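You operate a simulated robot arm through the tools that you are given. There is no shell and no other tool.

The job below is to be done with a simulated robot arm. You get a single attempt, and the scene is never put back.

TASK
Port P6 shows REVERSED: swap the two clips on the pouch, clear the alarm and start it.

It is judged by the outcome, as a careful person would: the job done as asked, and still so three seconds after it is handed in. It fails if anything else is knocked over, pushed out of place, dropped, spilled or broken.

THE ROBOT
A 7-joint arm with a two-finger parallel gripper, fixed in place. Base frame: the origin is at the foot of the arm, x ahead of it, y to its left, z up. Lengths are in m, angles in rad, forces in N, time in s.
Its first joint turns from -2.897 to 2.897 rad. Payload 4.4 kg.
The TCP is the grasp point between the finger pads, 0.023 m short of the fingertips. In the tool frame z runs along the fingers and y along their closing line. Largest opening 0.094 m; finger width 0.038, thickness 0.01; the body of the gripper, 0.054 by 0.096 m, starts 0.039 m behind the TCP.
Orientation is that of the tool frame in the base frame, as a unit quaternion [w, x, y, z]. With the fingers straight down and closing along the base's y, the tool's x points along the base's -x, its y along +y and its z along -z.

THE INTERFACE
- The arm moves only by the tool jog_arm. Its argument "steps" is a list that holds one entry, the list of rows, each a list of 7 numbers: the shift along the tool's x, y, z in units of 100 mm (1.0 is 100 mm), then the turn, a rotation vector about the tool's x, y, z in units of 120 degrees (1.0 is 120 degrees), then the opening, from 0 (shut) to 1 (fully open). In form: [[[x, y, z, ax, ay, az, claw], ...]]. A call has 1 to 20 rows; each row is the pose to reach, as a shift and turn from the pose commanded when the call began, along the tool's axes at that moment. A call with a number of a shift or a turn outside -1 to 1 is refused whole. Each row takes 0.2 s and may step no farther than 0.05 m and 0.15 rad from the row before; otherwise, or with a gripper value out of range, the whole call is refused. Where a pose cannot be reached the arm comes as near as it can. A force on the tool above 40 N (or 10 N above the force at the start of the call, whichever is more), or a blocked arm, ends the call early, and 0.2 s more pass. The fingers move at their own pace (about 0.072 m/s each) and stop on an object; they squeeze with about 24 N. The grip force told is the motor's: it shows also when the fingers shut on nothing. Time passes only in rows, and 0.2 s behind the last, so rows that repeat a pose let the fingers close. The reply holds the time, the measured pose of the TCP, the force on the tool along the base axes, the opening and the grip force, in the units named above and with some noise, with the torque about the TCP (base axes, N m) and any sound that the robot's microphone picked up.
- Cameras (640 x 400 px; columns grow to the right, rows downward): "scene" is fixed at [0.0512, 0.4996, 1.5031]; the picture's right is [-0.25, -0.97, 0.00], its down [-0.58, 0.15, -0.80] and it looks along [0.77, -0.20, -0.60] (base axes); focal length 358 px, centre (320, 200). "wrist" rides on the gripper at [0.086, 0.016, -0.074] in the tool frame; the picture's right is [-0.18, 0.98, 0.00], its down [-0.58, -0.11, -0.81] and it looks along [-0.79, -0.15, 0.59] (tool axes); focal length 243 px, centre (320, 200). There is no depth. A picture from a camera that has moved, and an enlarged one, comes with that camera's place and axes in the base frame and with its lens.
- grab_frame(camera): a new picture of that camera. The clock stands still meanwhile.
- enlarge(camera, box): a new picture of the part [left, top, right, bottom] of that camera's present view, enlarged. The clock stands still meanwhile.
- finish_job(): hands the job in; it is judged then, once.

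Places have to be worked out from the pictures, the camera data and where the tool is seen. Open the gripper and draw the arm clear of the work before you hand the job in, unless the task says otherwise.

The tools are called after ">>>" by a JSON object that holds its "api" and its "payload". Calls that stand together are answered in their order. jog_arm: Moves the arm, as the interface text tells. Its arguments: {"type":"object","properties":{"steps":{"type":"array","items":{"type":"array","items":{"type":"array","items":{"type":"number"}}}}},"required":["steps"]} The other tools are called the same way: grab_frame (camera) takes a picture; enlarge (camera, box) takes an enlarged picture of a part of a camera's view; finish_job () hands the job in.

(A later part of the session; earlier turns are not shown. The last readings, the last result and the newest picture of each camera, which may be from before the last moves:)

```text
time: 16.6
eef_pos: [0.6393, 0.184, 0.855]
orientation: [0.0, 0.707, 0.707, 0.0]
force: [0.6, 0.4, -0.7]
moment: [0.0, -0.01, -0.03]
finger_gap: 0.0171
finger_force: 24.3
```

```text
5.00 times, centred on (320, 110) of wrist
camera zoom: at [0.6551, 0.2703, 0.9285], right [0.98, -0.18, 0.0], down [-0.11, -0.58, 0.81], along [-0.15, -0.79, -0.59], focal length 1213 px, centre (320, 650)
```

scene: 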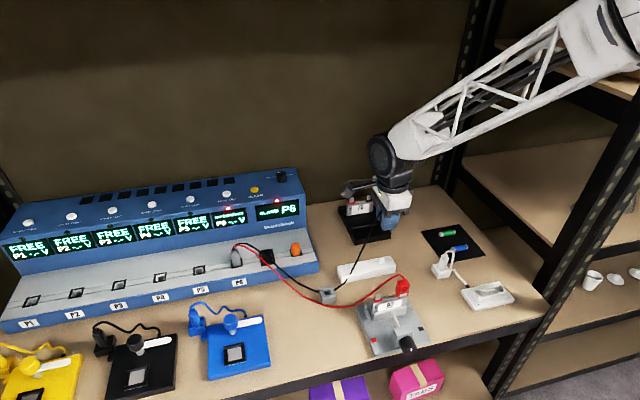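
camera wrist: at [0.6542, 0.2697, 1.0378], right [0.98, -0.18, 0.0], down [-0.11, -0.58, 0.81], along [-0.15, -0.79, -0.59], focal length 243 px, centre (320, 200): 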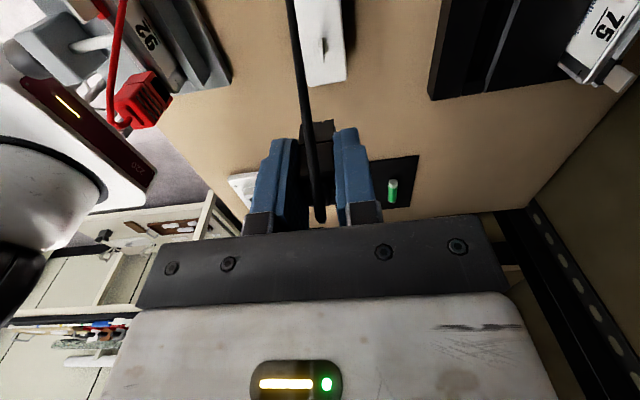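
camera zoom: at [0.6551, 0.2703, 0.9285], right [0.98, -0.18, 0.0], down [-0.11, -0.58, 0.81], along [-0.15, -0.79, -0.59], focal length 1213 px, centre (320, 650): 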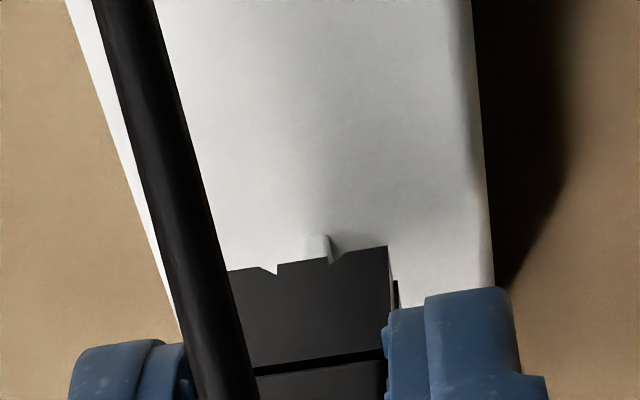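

No resistance: the tab is inside the slot. I continue a further 8 mm in 2–3 mm steps, looking for contact with the block's top.

>>> {"api": "jog_arm", "payload": {"steps": [[[0, 0.003, 0.03, 0, 0, 0, 0], [0, 0.005, 0.055, 0, 0, 0, 0], [0, 0.005, 0.08, 0, 0, 0, 0]]]}}

>>> {"api": "enlarge", "payload": {"camera": "wrist", "box": [280, 70, 360, 150]}}

>>> {"api": "enlarge", "payload": {"camera": "scene", "box": [340, 230, 430, 300]}}

```text
time: 17.4
eef_pos: [0.6401, 0.1844, 0.8473]
orientation: [0.0, 0.707, 0.707, 0.0]
force: [1.6, 0.4, 1.5]
moment: [-0.02, -0.04, 0.0]
finger_gap: 0.0173
finger_force: 23.7
```

```text
5.00 times, centred on (320, 110) of wrist
camera zoom: at [0.6557, 0.2703, 0.9204], right [0.98, -0.18, 0.0], down [-0.11, -0.58, 0.81], along [-0.15, -0.79, -0.59], focal length 1213 px, centre (320, 650)
```

zoom: 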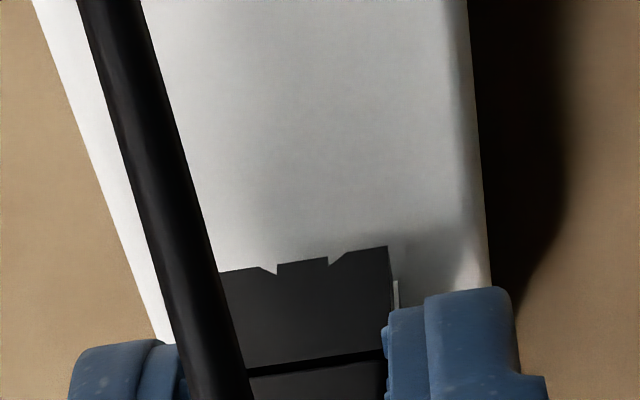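

```text
5.71 times, centred on (385, 265) of scene
camera zoom: at [0.0512, 0.4996, 1.5031], right [-0.25, -0.97, 0.0], down [-0.58, 0.15, -0.8], along [0.77, -0.2, -0.6], focal length 2047 px, centre (-51, -171)
```

zoom: 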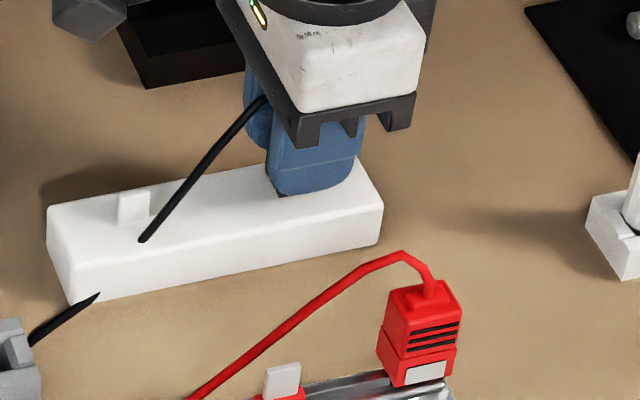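

A light contact is starting (1.5 N). I press a further 3 mm to seat it.

>>> {"api": "jog_arm", "payload": {"steps": [[[0, 0, 0.015, 0, 0, 0, 0], [0, 0, 0.03, 0, 0, 0, 0]]]}}

```text
time: 18.0
eef_pos: [0.6408, 0.1825, 0.8429]
orientation: [0.0, 0.707, 0.707, -0.001]
force: [-1.3, 0.6, 1.5]
moment: [-0.04, -0.01, 0.01]
finger_gap: 0.0173
finger_force: 24.2
```

>>> {"api": "jog_arm", "payload": {"steps": [[[0, 0, 0.012, 0, 0, 0, 0], [0, 0, 0.025, 0, 0, 0, 0]]]}}

>>> {"api": "enlarge", "payload": {"camera": "wrist", "box": [280, 70, 360, 150]}}

```text
time: 18.6
eef_pos: [0.6406, 0.1826, 0.8427]
orientation: [0.001, 0.707, 0.707, 0.0]
force: [-3.0, -0.5, 21.0]
moment: [-0.07, 0.08, -0.01]
finger_gap: 0.0175
finger_force: 24.1
```

```text
5.00 times, centred on (320, 110) of wrist
camera zoom: at [0.6559, 0.27, 0.9158], right [0.98, -0.18, 0.0], down [-0.11, -0.58, 0.81], along [-0.15, -0.79, -0.59], focal length 1213 px, centre (320, 650)
```

zoom: 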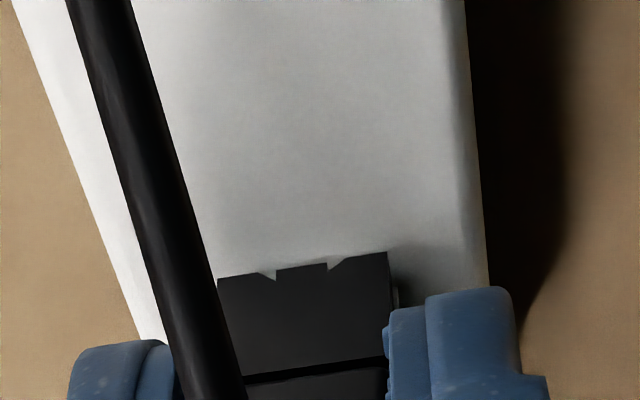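

Seated on the block's top (21 N at z=0.8427). I ease off 1.2 mm and open the fingers moderately.

>>> {"api": "jog_arm", "payload": {"steps": [[[0, 0, -0.012, 0, 0, 0, 0], [0, 0, -0.012, 0, 0, 0, 0.1], [0, 0, -0.012, 0, 0, 0, 0.4], [0, 0, -0.012, 0, 0, 0, 0.4]]]}}

>>> {"api": "enlarge", "payload": {"camera": "wrist", "box": [270, 70, 380, 220]}}

```text
time: 19.6
eef_pos: [0.6403, 0.1828, 0.8427]
orientation: [-0.001, 0.707, 0.707, 0.0]
force: [0.2, -0.9, 0.2]
moment: [0.05, 0.0, -0.01]
finger_gap: 0.0376
finger_force: 0.0
```

```text
2.67 times, centred on (325, 145) of wrist
camera zoom: at [0.6554, 0.27, 0.9159], right [0.98, -0.18, 0.0], down [-0.11, -0.58, 0.81], along [-0.15, -0.79, -0.59], focal length 647 px, centre (307, 347)
```

zoom: 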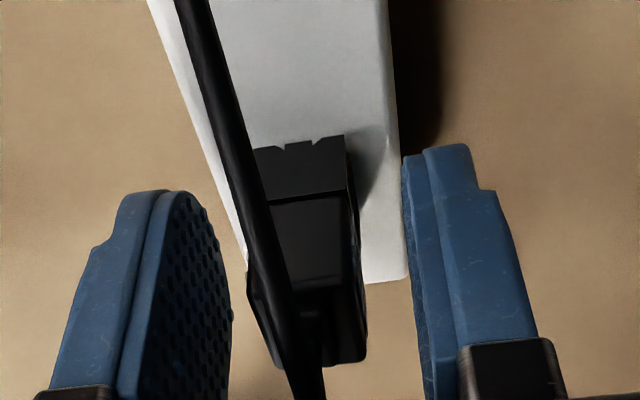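

The black clip stands by itself on the parking tab. I rise clear and move over the red clip (x≈0.504, y≈0.193).

>>> {"api": "jog_arm", "payload": {"steps": [[[0, 0, -0.3, 0, 0, 0, 0.4], [0, 0, -0.7, 0, 0, 0, 0.4], [0, -0.15, -1, 0, 0, 0, 0.4], [0, -0.6, -1, 0, 0, 0, 0.4]]]}}

>>> {"api": "jog_arm", "payload": {"steps": [[[0.05, -0.4, 0, 0, 0, 0, 0.32], [0.104, -0.755, 0, 0, 0, 0, 0.32], [0.104, -0.755, 0, 0, 0, 0, 0.32]]]}}

>>> {"api": "grab_frame", "payload": {"camera": "wrist"}}

>>> {"api": "grab_frame", "payload": {"camera": "scene"}}

```text
time: 20.6
eef_pos: [0.5795, 0.182, 0.9427]
orientation: [0.0, 0.707, 0.707, 0.0]
force: [-0.7, 0.1, -0.2]
moment: [-0.02, -0.02, 0.0]
finger_gap: 0.0377
finger_force: 0.1
```

```text
time: 21.4
eef_pos: [0.5052, 0.1914, 0.9433]
orientation: [0.0, 0.707, 0.707, 0.0]
force: [-0.9, -0.4, -0.4]
moment: [0.02, 0.0, 0.01]
finger_gap: 0.0298
finger_force: 0.1
```

```text
taken
camera wrist: at [0.5196, 0.2785, 1.0167], right [0.98, -0.18, 0.0], down [-0.11, -0.58, 0.81], along [-0.15, -0.79, -0.59], focal length 243 px, centre (320, 200)
```

wrist: 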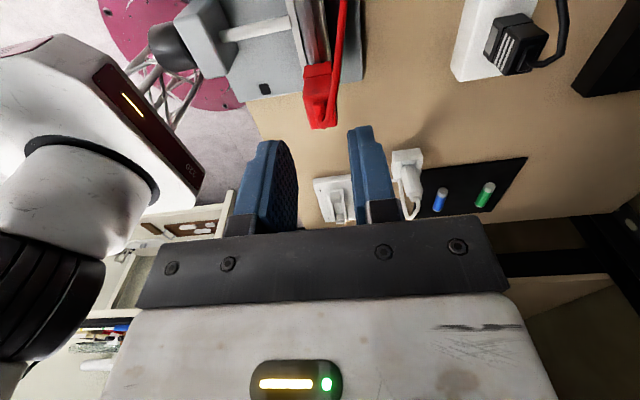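

```text
taken
```

scene: 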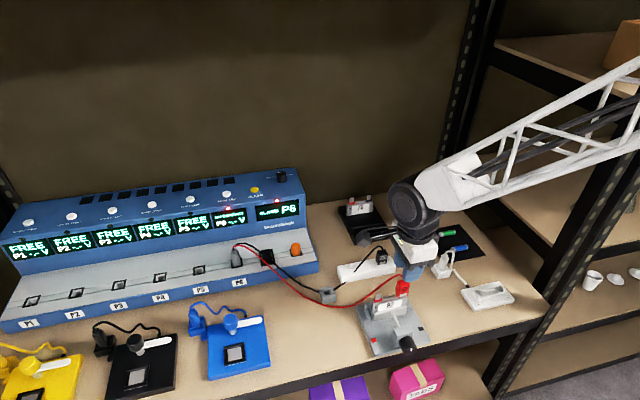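

>>> {"api": "enlarge", "payload": {"camera": "wrist", "box": [270, 0, 390, 140]}}

>>> {"api": "enlarge", "payload": {"camera": "scene", "box": [370, 260, 430, 310]}}

>>> {"api": "enlarge", "payload": {"camera": "wrist", "box": [440, 0, 580, 90]}}

```text
2.86 times, centred on (330, 70) of wrist
camera zoom: at [0.5196, 0.2785, 1.0167], right [0.98, -0.18, 0.0], down [-0.11, -0.58, 0.81], along [-0.15, -0.79, -0.59], focal length 693 px, centre (291, 571)
```

zoom: 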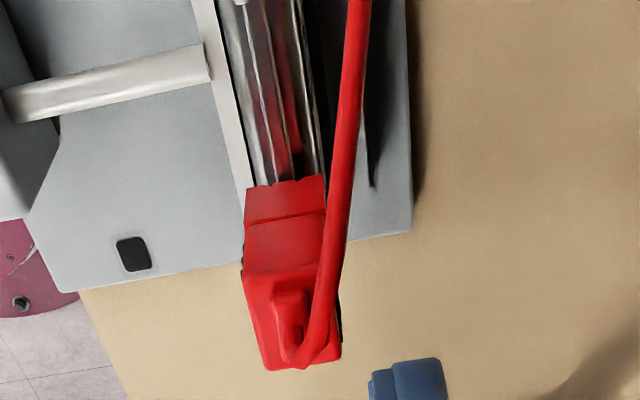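

```text
8.00 times, centred on (400, 285) of scene
camera zoom: at [0.0512, 0.4996, 1.5031], right [-0.25, -0.97, 0.0], down [-0.58, 0.15, -0.8], along [0.77, -0.2, -0.6], focal length 2866 px, centre (-320, -480)
```

zoom: 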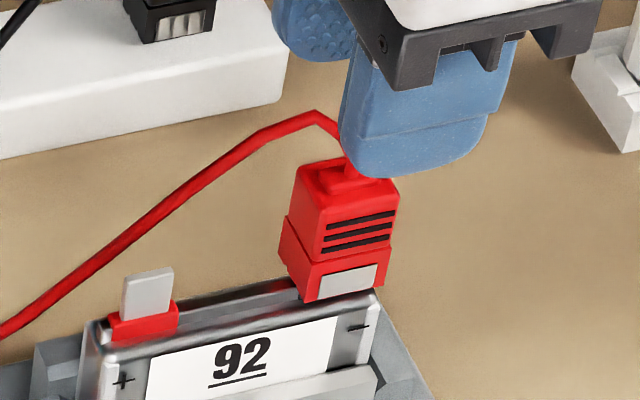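

```text
4.44 times, centred on (510, 45) of wrist
camera zoom: at [0.5196, 0.2785, 1.0167], right [0.98, -0.18, 0.0], down [-0.11, -0.58, 0.81], along [-0.15, -0.79, -0.59], focal length 1078 px, centre (-524, 889)
```

zoom: 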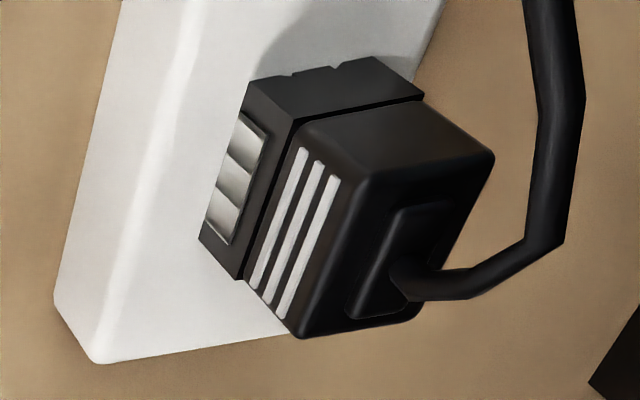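

Red clip centre measured at (0.504, 0.192) and the free + tab at y≈0.2485, top z≈0.863. I descend on the red clip and close on it.

>>> {"api": "jog_arm", "payload": {"steps": [[[0, 0, 0.2, 0, 0, 0, 0.32], [0, 0, 0.4, 0, 0, 0, 0.32], [0, 0, 0.52, 0, 0, 0, 0.32], [0, 0, 0.587, 0, 0, 0, 0.32]]]}}

>>> {"api": "enlarge", "payload": {"camera": "wrist", "box": [260, 60, 390, 220]}}

```text
time: 22.4
eef_pos: [0.5037, 0.1928, 0.8838]
orientation: [0.0, 0.707, 0.707, 0.0]
force: [-0.5, -0.5, -0.3]
moment: [0.03, 0.0, 0.0]
finger_gap: 0.0301
finger_force: 0.0
```

```text
2.50 times, centred on (325, 140) of wrist
camera zoom: at [0.5193, 0.2807, 0.9573], right [0.98, -0.18, 0.0], down [-0.11, -0.58, 0.81], along [-0.15, -0.79, -0.59], focal length 606 px, centre (308, 350)
```

zoom: 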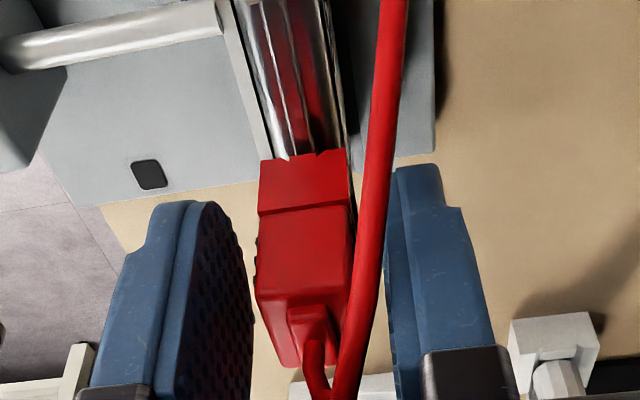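

The red clip is between the fingers. I close and lift it straight up off the − tab.

>>> {"api": "jog_arm", "payload": {"steps": [[[0, 0, 0, 0, 0, 0, 0.1], [0, 0, 0, 0, 0, 0, 0], [0, 0, 0, 0, 0, 0, 0]]]}}

>>> {"api": "jog_arm", "payload": {"steps": [[[0, 0, -0.04, 0, 0, 0, 0], [0, 0, -0.08, 0, 0, 0, 0], [0, 0, -0.12, 0, 0, 0, 0], [0, 0, -0.16, 0, 0, 0, 0], [0, 0, -0.2, 0, 0, 0, 0], [0, 0, -0.26, 0, 0, 0, 0], [0, 0, -0.34, 0, 0, 0, 0], [0, 0, -0.4, 0, 0, 0, 0]]]}}

>>> {"api": "grab_frame", "payload": {"camera": "wrist"}}

>>> {"api": "enlarge", "payload": {"camera": "scene", "box": [350, 230, 440, 330]}}

```text
time: 23.2
eef_pos: [0.5032, 0.194, 0.8833]
orientation: [0.0, 0.707, 0.708, 0.0]
force: [0.7, 0.7, -0.8]
moment: [-0.03, 0.0, -0.03]
finger_gap: 0.0173
finger_force: 24.3
```

```text
time: 25.0
eef_pos: [0.5049, 0.193, 0.9227]
orientation: [0.0, 0.707, 0.707, 0.0]
force: [-0.9, 0.2, -0.8]
moment: [-0.01, 0.01, 0.01]
finger_gap: 0.0172
finger_force: 23.9
```

```text
taken
camera wrist: at [0.5202, 0.2806, 0.997], right [0.98, -0.18, 0.0], down [-0.11, -0.58, 0.81], along [-0.15, -0.79, -0.59], focal length 243 px, centre (320, 200)
```

wrist: 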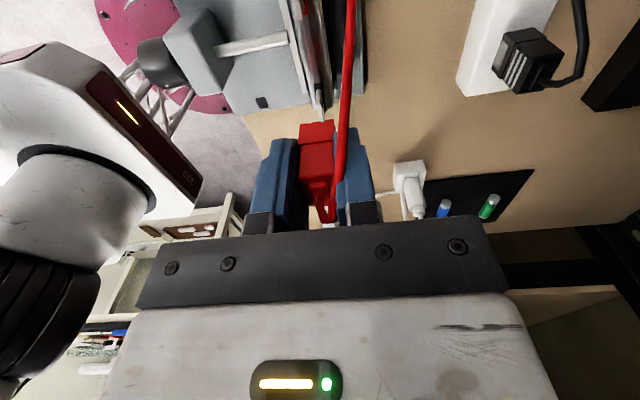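

```text
4.00 times, centred on (395, 280) of scene
camera zoom: at [0.0512, 0.4996, 1.5031], right [-0.25, -0.97, 0.0], down [-0.58, 0.15, -0.8], along [0.77, -0.2, -0.6], focal length 1433 px, centre (20, -120)
```

zoom: 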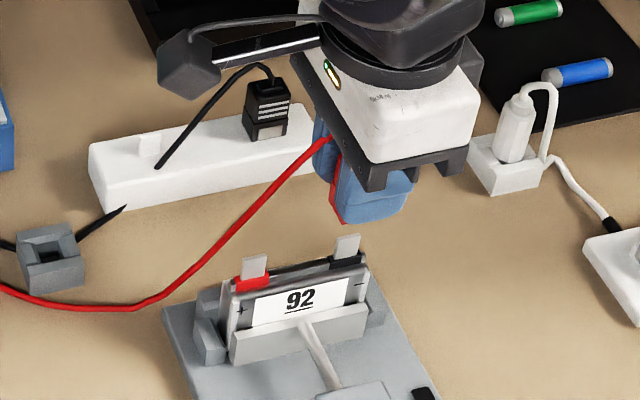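

Both tabs are free (red collar left, black collar right). I shift the red clip 56 mm to the left over the + tab and check the alignment.

>>> {"api": "jog_arm", "payload": {"steps": [[[0.28, 0, 0, 0, 0, 0, 0], [0.56, 0, 0, 0, 0, 0, 0], [0.56, 0, 0.1, 0, 0, 0, 0], [0.56, 0, 0.1, 0, 0, 0, 0]]]}}

>>> {"api": "enlarge", "payload": {"camera": "wrist", "box": [280, 60, 370, 150]}}

>>> {"api": "enlarge", "payload": {"camera": "scene", "box": [350, 250, 430, 330]}}

```text
time: 26.0
eef_pos: [0.5049, 0.2506, 0.9143]
orientation: [0.0, 0.708, 0.707, 0.0]
force: [0.4, -0.3, -0.4]
moment: [0.01, 0.03, 0.03]
finger_gap: 0.0172
finger_force: 24.3
```

```text
4.44 times, centred on (325, 105) of wrist
camera zoom: at [0.5196, 0.3381, 0.9872], right [0.98, -0.18, 0.0], down [-0.11, -0.58, 0.81], along [-0.15, -0.79, -0.59], focal length 1078 px, centre (298, 622)
```

zoom: 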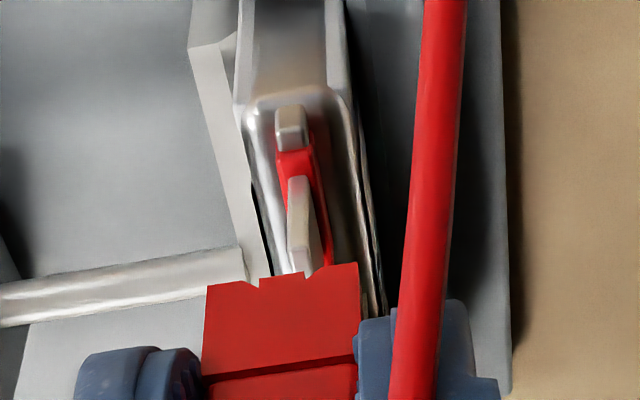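

```text
5.00 times, centred on (390, 290) of scene
camera zoom: at [0.0512, 0.4996, 1.5031], right [-0.25, -0.97, 0.0], down [-0.58, 0.15, -0.8], along [0.77, -0.2, -0.6], focal length 1791 px, centre (-30, -250)
```

zoom: 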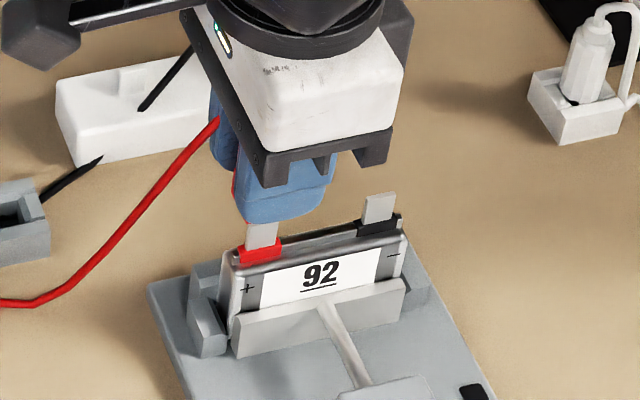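

The slot lines up with the tab just as when the black clip came off. I lower the red clip onto the + tab in small steps to the former seating height.

>>> {"api": "jog_arm", "payload": {"steps": [[[0, 0, 0.08, 0, 0, 0, 0], [0, 0, 0.14, 0, 0, 0, 0], [0, 0, 0.19, 0, 0, 0, 0], [0, 0, 0.23, 0, 0, 0, 0], [0, 0, 0.27, 0, 0, 0, 0], [0, 0, 0.295, 0, 0, 0, 0]]]}}

>>> {"api": "enlarge", "payload": {"camera": "wrist", "box": [280, 60, 370, 150]}}

>>> {"api": "enlarge", "payload": {"camera": "scene", "box": [200, 170, 320, 260]}}

```text
time: 27.4
eef_pos: [0.5044, 0.2502, 0.8839]
orientation: [0.0, 0.707, 0.707, 0.0]
force: [0.4, 1.2, 1.0]
moment: [0.06, -0.03, -0.01]
finger_gap: 0.0171
finger_force: 23.9
```

```text
4.44 times, centred on (325, 105) of wrist
camera zoom: at [0.5199, 0.3373, 0.9583], right [0.98, -0.18, 0.0], down [-0.11, -0.58, 0.81], along [-0.15, -0.79, -0.59], focal length 1078 px, centre (298, 622)
```

zoom: 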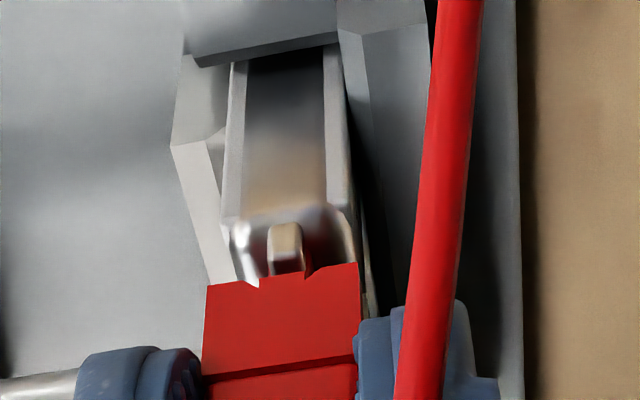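

```text
4.44 times, centred on (260, 215) of scene
camera zoom: at [0.0512, 0.4996, 1.5031], right [-0.25, -0.97, 0.0], down [-0.58, 0.15, -0.8], along [0.77, -0.2, -0.6], focal length 1592 px, centre (587, 133)
```

zoom: 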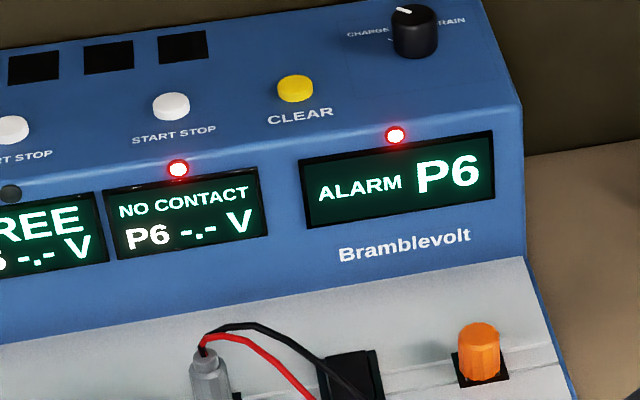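

The red clip now sits like the black one did. I press another 1.5 mm to make sure it is seated, then ease and open.

>>> {"api": "jog_arm", "payload": {"steps": [[[0, 0, 0.008, 0, 0, 0, 0], [0, 0, 0.015, 0, 0, 0, 0]]]}}

```text
time: 28.0
eef_pos: [0.5044, 0.2504, 0.8847]
orientation: [0.0, 0.707, 0.707, 0.001]
force: [1.2, 1.4, 6.8]
moment: [0.01, -0.06, -0.01]
finger_gap: 0.0169
finger_force: 24.0
```

It is seated (contact force 6.8 N). I ease off, open the fingers and rise straight up.

>>> {"api": "jog_arm", "payload": {"steps": [[[0, 0, -0.01, 0, 0, 0, 0], [0, 0, -0.01, 0, 0, 0, 0.1], [0, 0, -0.01, 0, 0, 0, 0.35], [0, 0, -0.01, 0, 0, 0, 0.35]]]}}

>>> {"api": "jog_arm", "payload": {"steps": [[[0, 0, -0.2, 0, 0, 0, 0.35], [0, 0, -0.5, 0, 0, 0, 0.35], [0, 0, -0.8, 0, 0, 0, 0.35]]]}}

>>> {"api": "grab_frame", "payload": {"camera": "wrist"}}

>>> {"api": "enlarge", "payload": {"camera": "scene", "box": [340, 230, 440, 330]}}

```text
time: 29.0
eef_pos: [0.5046, 0.2493, 0.8838]
orientation: [0.0, 0.707, 0.707, 0.0]
force: [0.1, 0.5, 0.4]
moment: [-0.03, 0.01, -0.01]
finger_gap: 0.0329
finger_force: 0.1
```

```text
time: 29.8
eef_pos: [0.5029, 0.2495, 0.9643]
orientation: [0.0, 0.707, 0.707, -0.001]
force: [-1.0, 0.4, -0.2]
moment: [0.0, 0.02, 0.02]
finger_gap: 0.0329
finger_force: 0.1
```

```text
taken
camera wrist: at [0.5186, 0.3367, 1.0386], right [0.98, -0.18, 0.0], down [-0.11, -0.58, 0.81], along [-0.15, -0.79, -0.59], focal length 243 px, centre (320, 200)
```

wrist: 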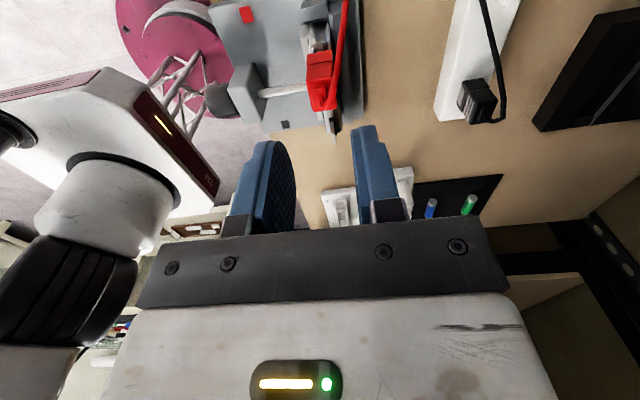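

```text
4.00 times, centred on (390, 280) of scene
camera zoom: at [0.0512, 0.4996, 1.5031], right [-0.25, -0.97, 0.0], down [-0.58, 0.15, -0.8], along [0.77, -0.2, -0.6], focal length 1433 px, centre (40, -120)
```

zoom: 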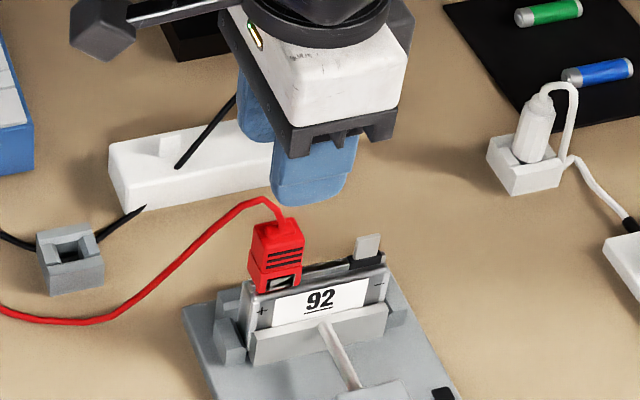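

The red clip is on +. Now I return over the parked black clip with the fingers a bit open and come down around it.

>>> {"api": "jog_arm", "payload": {"steps": [[[-0.15, 0.35, 0, 0, 0, 0, 0.35], [-0.3, 0.7, 0, 0, 0, 0, 0.35], [-0.45, 1, 0, 0, 0, 0, 0.35]]]}}

>>> {"api": "jog_arm", "payload": {"steps": [[[-0.214, 0.355, 0, 0, 0, 0, 0.35], [-0.214, 0.355, 0.3, 0, 0, 0, 0.35], [-0.214, 0.355, 0.5, 0, 0, 0, 0.35]]]}}

>>> {"api": "grab_frame", "payload": {"camera": "wrist"}}

>>> {"api": "enlarge", "payload": {"camera": "wrist", "box": [260, 60, 390, 220]}}

```text
time: 30.6
eef_pos: [0.6052, 0.2041, 0.9639]
orientation: [0.0, 0.707, 0.707, 0.0]
force: [0.2, -1.0, 0.5]
moment: [-0.06, -0.01, 0.01]
finger_gap: 0.033
finger_force: 0.2
```

```text
time: 31.4
eef_pos: [0.6402, 0.1832, 0.9153]
orientation: [0.0, 0.707, 0.707, 0.0]
force: [-0.6, 0.2, 1.0]
moment: [-0.04, 0.02, -0.01]
finger_gap: 0.0326
finger_force: 0.1
```

```text
taken
camera wrist: at [0.6557, 0.2711, 0.9887], right [0.98, -0.18, 0.0], down [-0.11, -0.58, 0.81], along [-0.15, -0.79, -0.59], focal length 243 px, centre (320, 200)
```

wrist: 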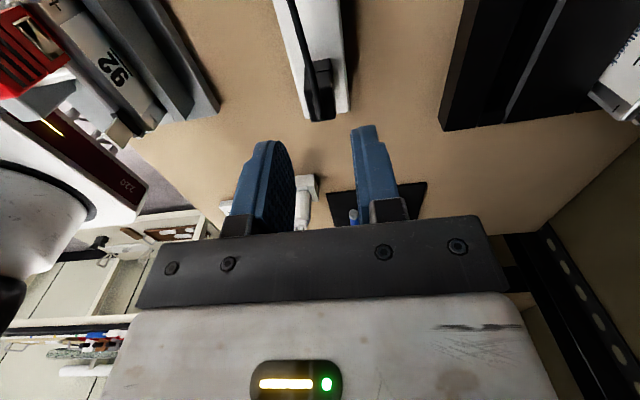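

```text
2.50 times, centred on (325, 140) of wrist
camera zoom: at [0.6557, 0.2711, 0.9887], right [0.98, -0.18, 0.0], down [-0.11, -0.58, 0.81], along [-0.15, -0.79, -0.59], focal length 606 px, centre (308, 350)
```

zoom: 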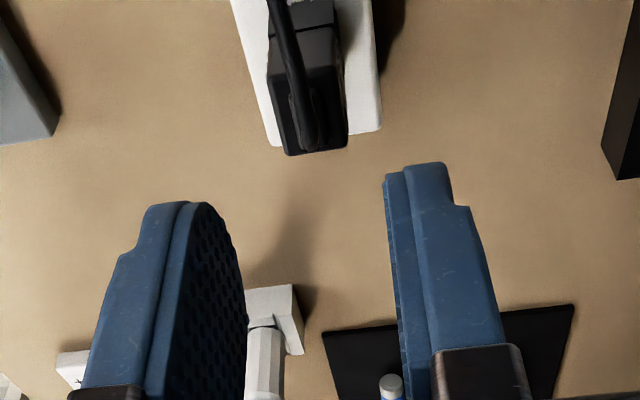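

The black clip is straight below. I descend the rest (to z≈0.843), close, and lift it off the parking tab.

>>> {"api": "jog_arm", "payload": {"steps": [[[0, 0, 0.2, 0, 0, 0, 0.35], [0, 0, 0.4, 0, 0, 0, 0.35], [0, 0, 0.6, 0, 0, 0, 0.35], [0, 0, 0.71, 0, 0, 0, 0.35], [0, 0, 0.71, 0, 0, 0, 0.1], [0, 0, 0.71, 0, 0, 0, 0], [0, 0, 0.71, 0, 0, 0, 0]]]}}

>>> {"api": "enlarge", "payload": {"camera": "wrist", "box": [260, 60, 390, 220]}}

```text
time: 33.0
eef_pos: [0.6411, 0.1833, 0.8421]
orientation: [0.0, 0.707, 0.707, 0.0]
force: [-0.9, -0.3, -1.0]
moment: [-0.01, 0.0, 0.01]
finger_gap: 0.017
finger_force: 24.5
```

```text
2.50 times, centred on (325, 140) of wrist
camera zoom: at [0.6558, 0.2698, 0.9173], right [0.98, -0.18, 0.0], down [-0.11, -0.58, 0.81], along [-0.15, -0.79, -0.59], focal length 606 px, centre (308, 350)
```

zoom: 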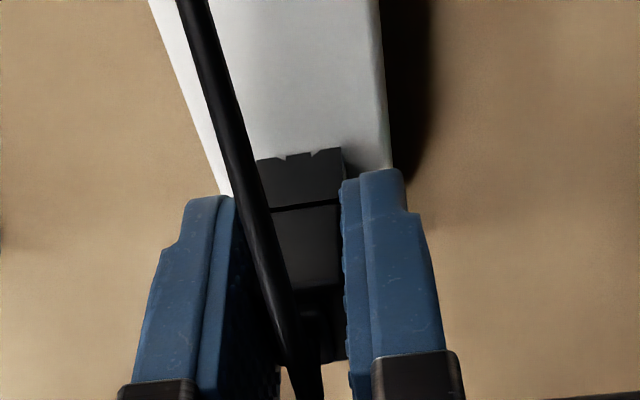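

Held again. I lift it straight up off the parking tab and carry it toward the − tab.

>>> {"api": "jog_arm", "payload": {"steps": [[[0, 0, -0.05, 0, 0, 0, 0], [0, 0, -0.1, 0, 0, 0, 0], [0, 0, -0.16, 0, 0, 0, 0], [0, 0, -0.25, 0, 0, 0, 0], [0, 0, -0.5, 0, 0, 0, 0], [0, 0, -0.8, 0, 0, 0, 0], [0, 0, -1, 0, 0, 0, 0]]]}}

>>> {"api": "enlarge", "payload": {"camera": "scene", "box": [330, 200, 430, 300]}}

```text
time: 34.6
eef_pos: [0.639, 0.1822, 0.9443]
orientation: [0.0, 0.707, 0.707, -0.001]
force: [-0.3, 0.0, 0.2]
moment: [0.01, -0.04, 0.0]
finger_gap: 0.0172
finger_force: 24.0
```

```text
4.00 times, centred on (380, 250) of scene
camera zoom: at [0.0512, 0.4996, 1.5031], right [-0.25, -0.97, 0.0], down [-0.58, 0.15, -0.8], along [0.77, -0.2, -0.6], focal length 1433 px, centre (80, 0)
```

zoom: 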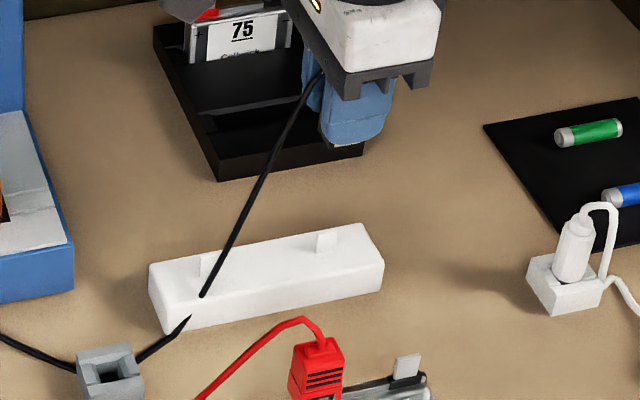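

The clip came away cleanly and the rest stayed in place. I carry it to above the − tab.

>>> {"api": "jog_arm", "payload": {"steps": [[[0, -0.4, 0, 0, 0, 0, 0], [0, -0.8, 0, 0, 0, 0, 0], [0, -1, 0, 0, 0, 0, 0]]]}}

>>> {"api": "jog_arm", "payload": {"steps": [[[0.104, -0.355, 0, 0, 0, 0, 0], [0.104, -0.355, 0.15, 0, 0, 0, 0], [0.104, -0.355, 0.27, 0, 0, 0, 0], [0.104, -0.355, 0.27, 0, 0, 0, 0]]]}}

>>> {"api": "enlarge", "payload": {"camera": "wrist", "box": [260, 30, 390, 190]}}

>>> {"api": "enlarge", "payload": {"camera": "scene", "box": [350, 240, 430, 320]}}

```text
time: 35.4
eef_pos: [0.5384, 0.1837, 0.9458]
orientation: [0.0, 0.707, 0.707, 0.0]
force: [0.1, -0.1, -0.9]
moment: [0.01, 0.0, 0.03]
finger_gap: 0.017
finger_force: 23.6
```

```text
time: 36.4
eef_pos: [0.5031, 0.1929, 0.9156]
orientation: [0.0, 0.707, 0.707, 0.001]
force: [0.1, 0.1, -0.1]
moment: [-0.01, -0.02, 0.01]
finger_gap: 0.0171
finger_force: 24.1
```

```text
2.50 times, centred on (325, 110) of wrist
camera zoom: at [0.5187, 0.2799, 0.9898], right [0.98, -0.18, 0.0], down [-0.11, -0.58, 0.81], along [-0.15, -0.79, -0.59], focal length 606 px, centre (308, 425)
```

zoom: 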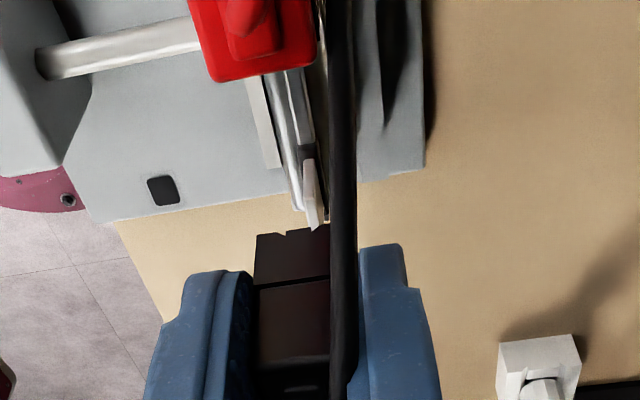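

```text
5.00 times, centred on (390, 280) of scene
camera zoom: at [0.0512, 0.4996, 1.5031], right [-0.25, -0.97, 0.0], down [-0.58, 0.15, -0.8], along [0.77, -0.2, -0.6], focal length 1791 px, centre (-30, -200)
```

zoom: 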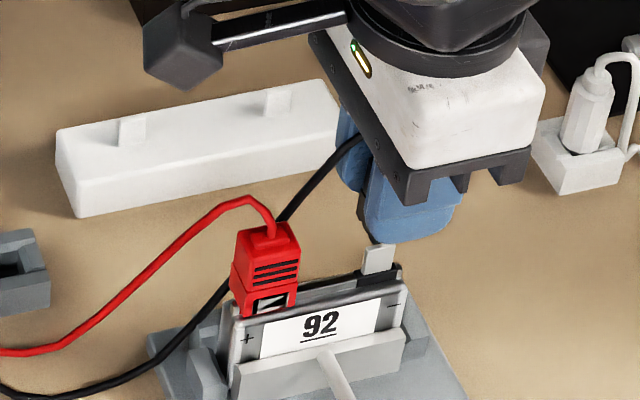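

>>> {"api": "enlarge", "payload": {"camera": "wrist", "box": [285, 70, 365, 150]}}

```text
5.00 times, centred on (325, 110) of wrist
camera zoom: at [0.5187, 0.2799, 0.9898], right [0.98, -0.18, 0.0], down [-0.11, -0.58, 0.81], along [-0.15, -0.79, -0.59], focal length 1213 px, centre (295, 650)
```

zoom: 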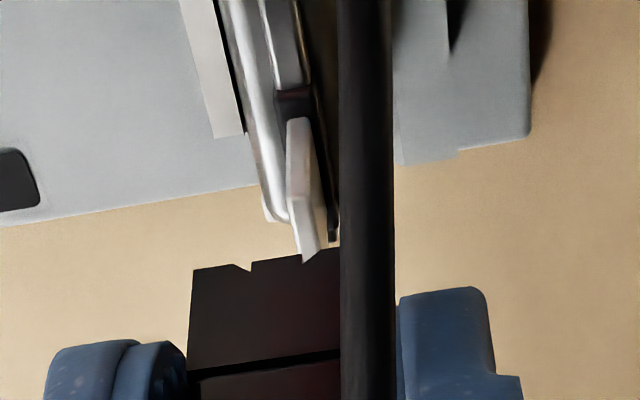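

The alignment matches the previous insertion. I lower the black clip onto the − tab.

>>> {"api": "jog_arm", "payload": {"steps": [[[0, 0, 0.08, 0, 0, 0, 0], [0, 0, 0.14, 0, 0, 0, 0], [0, 0, 0.19, 0, 0, 0, 0], [0, 0, 0.24, 0, 0, 0, 0], [0, 0, 0.29, 0, 0, 0, 0], [0, 0, 0.315, 0, 0, 0, 0]]]}}

>>> {"api": "enlarge", "payload": {"camera": "wrist", "box": [285, 70, 365, 150]}}

>>> {"api": "enlarge", "payload": {"camera": "scene", "box": [200, 170, 320, 260]}}

```text
time: 37.8
eef_pos: [0.5049, 0.1937, 0.8843]
orientation: [0.0, 0.707, 0.707, 0.0]
force: [-0.2, -0.1, 0.3]
moment: [0.0, -0.03, 0.01]
finger_gap: 0.0175
finger_force: 23.7
```

```text
5.00 times, centred on (325, 110) of wrist
camera zoom: at [0.5198, 0.2806, 0.9583], right [0.98, -0.18, 0.0], down [-0.11, -0.58, 0.81], along [-0.15, -0.79, -0.59], focal length 1213 px, centre (295, 650)
```

zoom: 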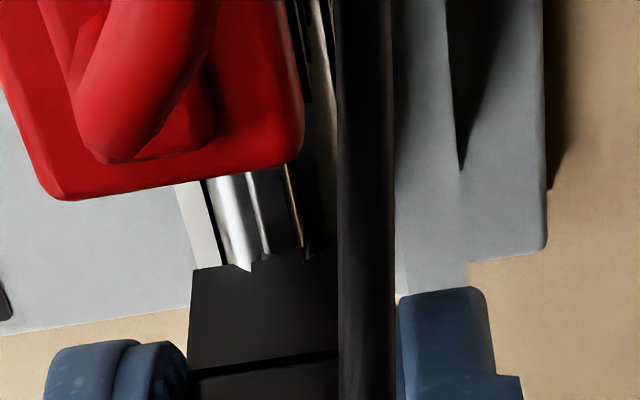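

```text
4.44 times, centred on (260, 215) of scene
camera zoom: at [0.0512, 0.4996, 1.5031], right [-0.25, -0.97, 0.0], down [-0.58, 0.15, -0.8], along [0.77, -0.2, -0.6], focal length 1592 px, centre (587, 133)
```

zoom: 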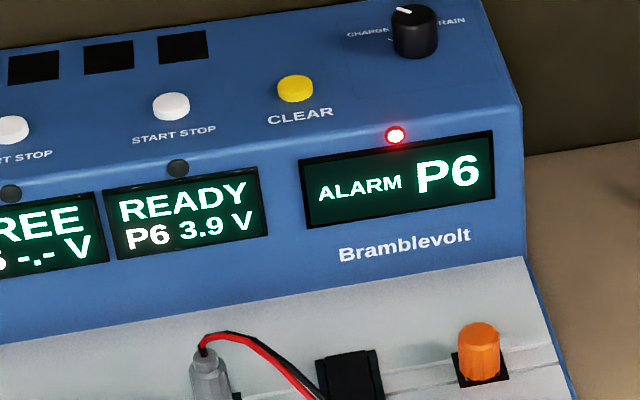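

The panel now shows READY P6 3.9 V, alarm still lit. I press the clip home by 1.5 mm, ease, release and rise.

>>> {"api": "jog_arm", "payload": {"steps": [[[0, 0, 0.01, 0, 0, 0, 0], [0, 0, 0.02, 0, 0, 0, 0]]]}}

```text
time: 38.4
eef_pos: [0.505, 0.193, 0.8837]
orientation: [0.001, 0.707, 0.707, 0.001]
force: [-1.0, 0.4, 17.2]
moment: [0.0, 0.02, 0.04]
finger_gap: 0.0174
finger_force: 24.7
```

Seated with 17 N. I ease back, open and withdraw upward.

>>> {"api": "jog_arm", "payload": {"steps": [[[0, 0, -0.015, 0, 0, 0, 0], [0, 0, -0.015, 0, 0, 0, 0.1], [0, 0, -0.015, 0, 0, 0, 0.35], [0, 0, -0.015, 0, 0, 0, 0.35]]]}}

>>> {"api": "jog_arm", "payload": {"steps": [[[0, 0, -0.2, 0, 0, 0, 0.35], [0, 0, -0.5, 0, 0, 0, 0.35], [0, 0, -0.95, 0, 0, 0, 0.35]]]}}

>>> {"api": "grab_frame", "payload": {"camera": "scene"}}

>>> {"api": "enlarge", "payload": {"camera": "scene", "box": [350, 240, 430, 320]}}

>>> {"api": "enlarge", "payload": {"camera": "scene", "box": [200, 160, 320, 260]}}

```text
time: 39.4
eef_pos: [0.504, 0.1936, 0.8834]
orientation: [0.0, 0.707, 0.707, 0.0]
force: [0.0, 0.0, -0.4]
moment: [0.02, 0.04, -0.02]
finger_gap: 0.0328
finger_force: 0.0
```

```text
time: 40.2
eef_pos: [0.5046, 0.1927, 0.9797]
orientation: [0.0, 0.707, 0.707, 0.0]
force: [1.0, 1.2, -1.0]
moment: [-0.03, -0.01, -0.03]
finger_gap: 0.0329
finger_force: 0.0
```

```text
taken
```

scene: 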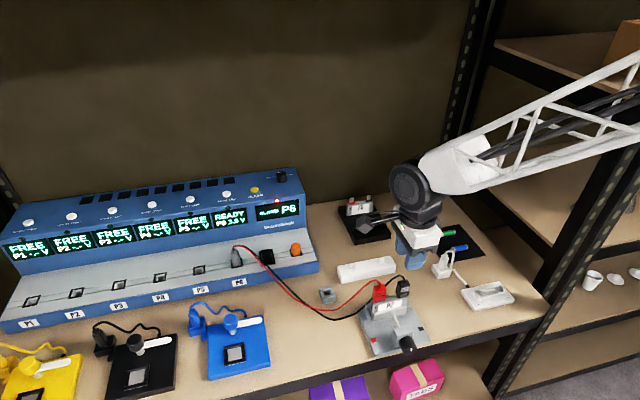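

```text
5.00 times, centred on (390, 280) of scene
camera zoom: at [0.0512, 0.4996, 1.5031], right [-0.25, -0.97, 0.0], down [-0.58, 0.15, -0.8], along [0.77, -0.2, -0.6], focal length 1791 px, centre (-30, -200)
```

zoom: 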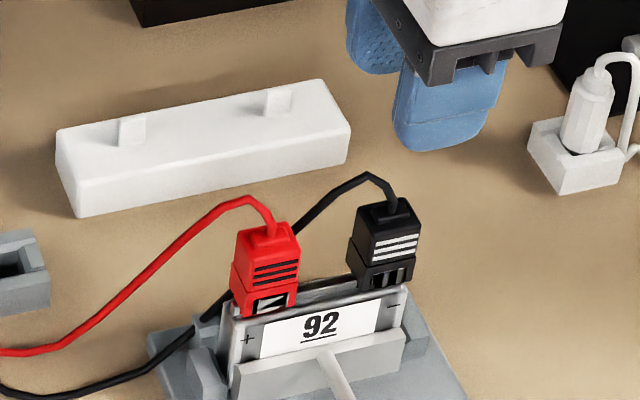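

```text
4.00 times, centred on (260, 210) of scene
camera zoom: at [0.0512, 0.4996, 1.5031], right [-0.25, -0.97, 0.0], down [-0.58, 0.15, -0.8], along [0.77, -0.2, -0.6], focal length 1433 px, centre (560, 160)
```

zoom: 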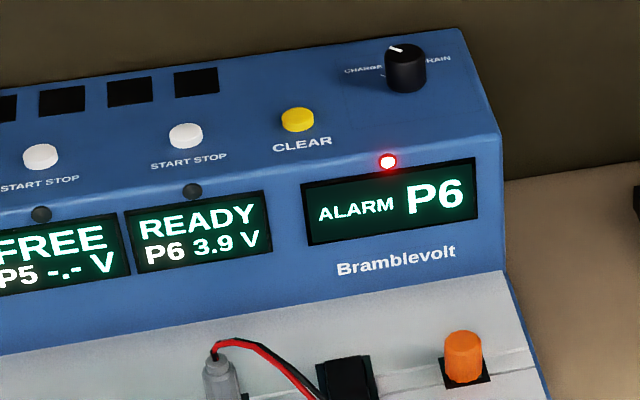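

Both clips sit correctly (red on +, black on −) and P6 reads READY 3.9 V. Next come the buttons; I rise and turn the hand back so the camera looks forward at the charger panel, closing the fingers.

>>> {"api": "jog_arm", "payload": {"steps": [[[0, 0, -0.2, 0, 0, 0, 0.35], [0, 0, -0.4, 0, 0, -0.07, 0.35], [0, 0, -0.6, 0, 0, -0.14, 0.35], [0, 0, -0.8, 0, 0, -0.21, 0.2], [0, 0, -1, 0, 0, -0.28, 0], [0, 0, -1, 0, 0, -0.35, 0], [0, 0, -1, 0, 0, -0.42, 0], [0, 0, -1, 0, 0, -0.49, 0], [0, 0, -1, 0, 0, -0.56, 0], [0, 0, -1, 0, 0, -0.63, 0], [0, 0, -1, 0, 0, -0.7, 0], [0, 0, -1, 0, 0, -0.75, 0]]]}}

```text
time: 42.8
eef_pos: [0.5051, 0.1933, 1.0788]
orientation: [0.0, -0.001, 1.0, 0.0]
force: [0.6, -0.4, 0.2]
moment: [0.04, 0.01, -0.01]
finger_gap: 0.0001
finger_force: 23.9
```

I move left toward the charger at a safe height to view its button panel.

>>> {"api": "jog_arm", "payload": {"steps": [[[0, 0.35, -0.2, 0, 0, 0, 0], [0, 0.7, -0.4, 0, 0, 0, 0], [0, 1, -0.6, 0, 0, 0, 0]]]}}

>>> {"api": "jog_arm", "payload": {"steps": [[[0, 0.45, 0, 0, 0, 0, 0], [0, 0.9, 0, 0, 0, 0, 0], [0, 1, 0, 0, 0, 0, 0]]]}}

>>> {"api": "jog_arm", "payload": {"steps": [[[0, 0.4, 0, 0, 0, 0, 0], [0, 0.7, 0, 0, 0, 0, 0]]]}}

>>> {"api": "grab_frame", "payload": {"camera": "wrist"}}

>>> {"api": "grab_frame", "payload": {"camera": "scene"}}

```text
time: 43.6
eef_pos: [0.5039, 0.2981, 1.138]
orientation: [0.001, 0.0, 1.0, -0.001]
force: [-0.2, 0.0, 0.6]
moment: [-0.02, 0.01, 0.01]
finger_gap: 0.0
finger_force: 23.5
```

```text
time: 44.4
eef_pos: [0.5039, 0.3969, 1.1392]
orientation: [0.0, 0.0, 1.0, 0.0]
force: [0.2, 0.1, 0.8]
moment: [0.01, 0.01, 0.0]
finger_gap: 0.0001
finger_force: 23.8
```

```text
time: 45.0
eef_pos: [0.5043, 0.4653, 1.1396]
orientation: [0.0, 0.0, 1.0, 0.0]
force: [-0.2, 0.3, 0.2]
moment: [0.0, 0.03, 0.01]
finger_gap: 0.0
finger_force: 23.7
```

```text
taken
camera wrist: at [0.417, 0.4822, 1.2127], right [0.18, 0.98, 0.0], down [0.58, -0.11, 0.81], along [0.79, -0.15, -0.59], focal length 243 px, centre (320, 200)
```

wrist: 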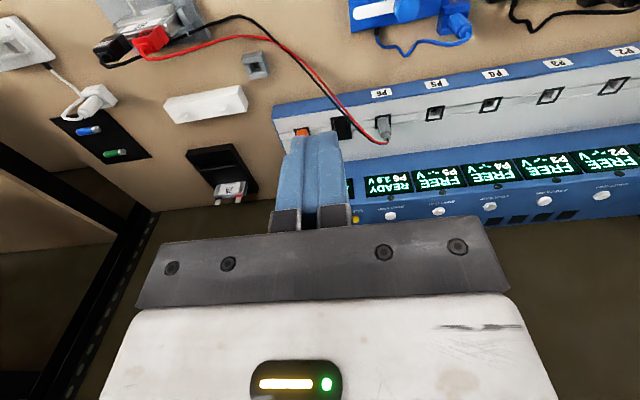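

```text
taken
```

scene: 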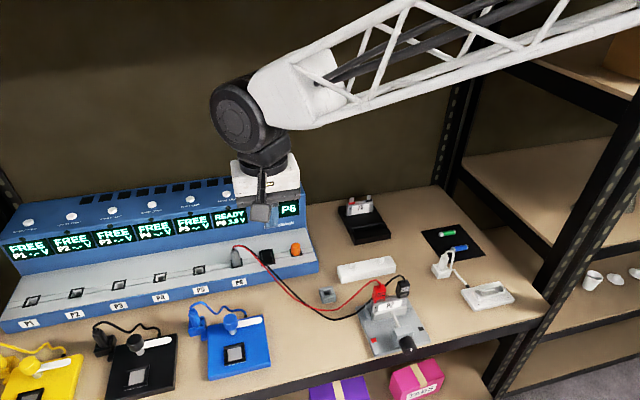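

>>> {"api": "enlarge", "payload": {"camera": "wrist", "box": [340, 160, 460, 235]}}

>>> {"api": "enlarge", "payload": {"camera": "wrist", "box": [270, 90, 430, 230]}}

>>> {"api": "enlarge", "payload": {"camera": "scene", "box": [0, 160, 240, 330]}}

```text
5.33 times, centred on (400, 198) of wrist
camera zoom: at [0.417, 0.4822, 1.2127], right [0.18, 0.98, 0.0], down [0.58, -0.11, 0.81], along [0.79, -0.15, -0.59], focal length 1294 px, centre (-107, 213)
```

zoom: 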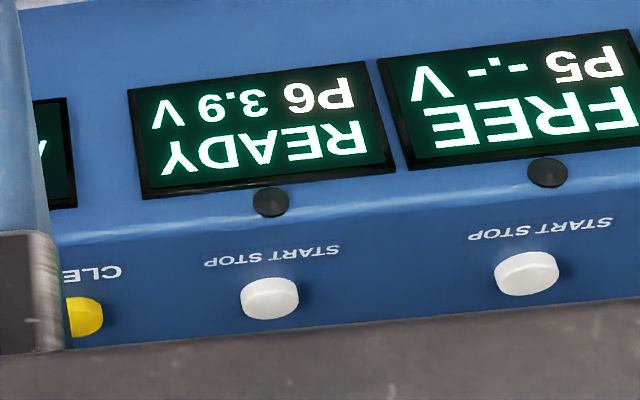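

```text
2.86 times, centred on (350, 160) of wrist
camera zoom: at [0.417, 0.4822, 1.2127], right [0.18, 0.98, 0.0], down [0.58, -0.11, 0.81], along [0.79, -0.15, -0.59], focal length 693 px, centre (234, 314)
```

zoom: 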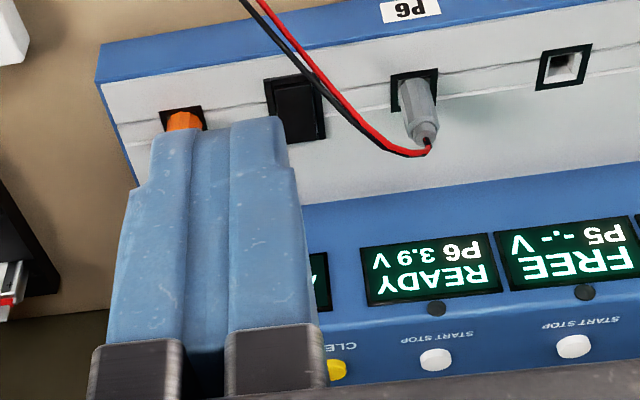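

```text
2.35 times, centred on (120, 245) of scene
camera zoom: at [0.0512, 0.4996, 1.5031], right [-0.25, -0.97, 0.0], down [-0.58, 0.15, -0.8], along [0.77, -0.2, -0.6], focal length 843 px, centre (791, 94)
```

zoom: 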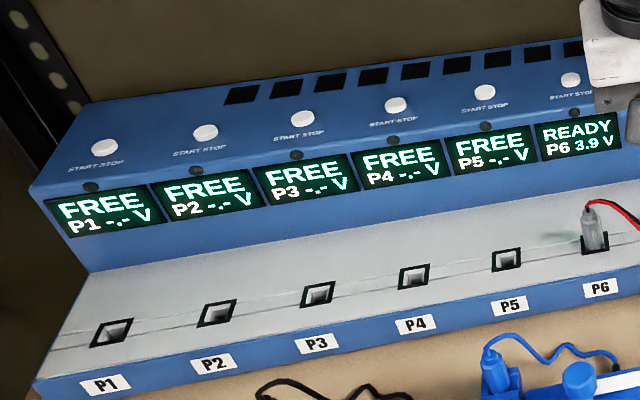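

The buttons triangulate to CLEAR ≈ (0.854, 0.4725, 0.944) and START P6 ≈ (0.854, 0.547, 0.944) on a face sloping slightly toward the base. I tilt the closed hand 20° forward while moving ahead at a safe height.

>>> {"api": "jog_arm", "payload": {"steps": [[[-0.33, 0, 0, 0, -0.0556, 0, 0], [-0.66, 0, 0, 0, -0.1111, 0, 0], [-1, 0.08, 0, 0, -0.1667, 0, 0]]]}}

>>> {"api": "grab_frame", "payload": {"camera": "scene"}}

>>> {"api": "grab_frame", "payload": {"camera": "wrist"}}

```text
time: 45.8
eef_pos: [0.606, 0.4727, 1.1379]
orientation: [0.175, -0.001, 0.985, 0.0]
force: [-0.3, 0.0, 0.8]
moment: [0.05, -0.01, -0.01]
finger_gap: 0.0
finger_force: 24.3
```

```text
taken
```

scene: 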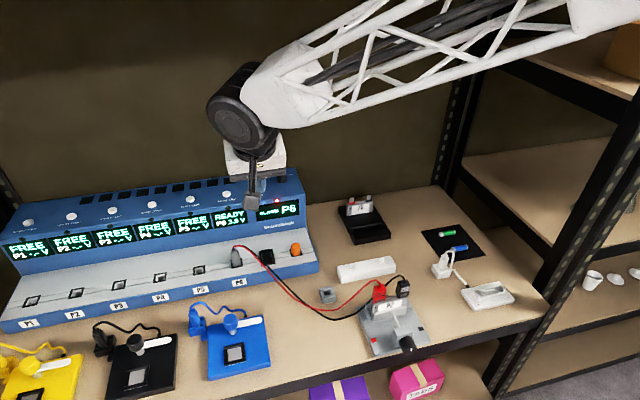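

```text
taken
camera wrist: at [0.4985, 0.4891, 1.1781], right [0.17, 0.98, 0.06], down [0.27, -0.11, 0.96], along [0.95, -0.15, -0.28], focal length 243 px, centre (320, 200)
```

wrist: 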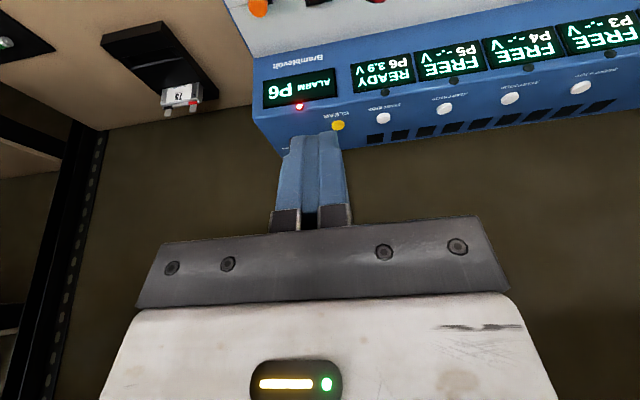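

The tilted view agrees (both buttons near x=0.854, z≈0.945). I move 0.2 m forward at constant height, above the panel.

>>> {"api": "jog_arm", "payload": {"steps": [[[-0.31, 0, 0.114, 0, 0, 0, 0], [-0.63, 0, 0.228, 0, 0, 0, 0], [-0.94, 0, 0.342, 0, 0, 0, 0]]]}}

>>> {"api": "jog_arm", "payload": {"steps": [[[-0.31, 0, 0.114, 0, 0, 0, 0], [-0.63, 0, 0.228, 0, 0, 0, 0], [-0.94, 0, 0.342, 0, 0, 0, 0]]]}}

>>> {"api": "grab_frame", "payload": {"camera": "wrist"}}

>>> {"api": "grab_frame", "payload": {"camera": "scene"}}

```text
time: 46.8
eef_pos: [0.6747, 0.4725, 1.1325]
orientation: [0.167, -0.012, 0.986, -0.006]
force: [-0.8, -0.1, -0.8]
moment: [0.0, -0.02, -0.01]
finger_gap: 0.0
finger_force: 24.0
stopped in row 3: the arm was blocked; the commanded pose is now the measured one
```

```text
time: 47.8
eef_pos: [0.6962, 0.4642, 1.0898]
orientation: [0.132, -0.038, 0.99, -0.03]
force: [0.7, -0.5, 0.5]
moment: [0.03, 0.0, -0.04]
finger_gap: 0.0004
finger_force: 23.6
stopped in row 3: the arm was blocked; the commanded pose is now the measured one
```

```text
taken
camera wrist: at [0.592, 0.4771, 1.1371], right [0.11, 0.99, -0.02], down [0.36, -0.02, 0.93], along [0.93, -0.11, -0.36], focal length 243 px, centre (320, 200)
```

wrist: 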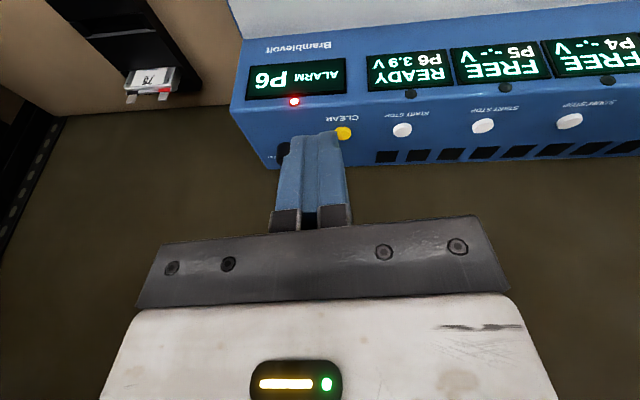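

```text
taken
```

scene: 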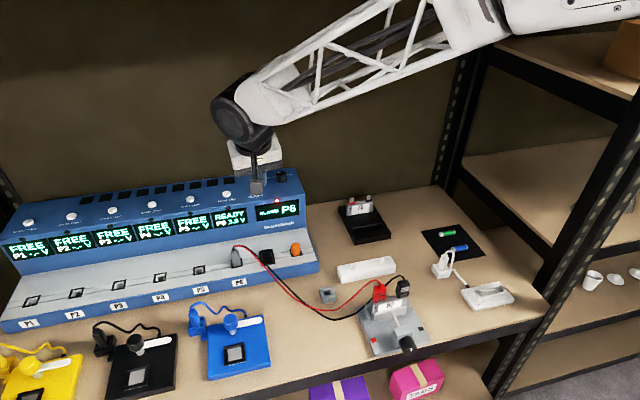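

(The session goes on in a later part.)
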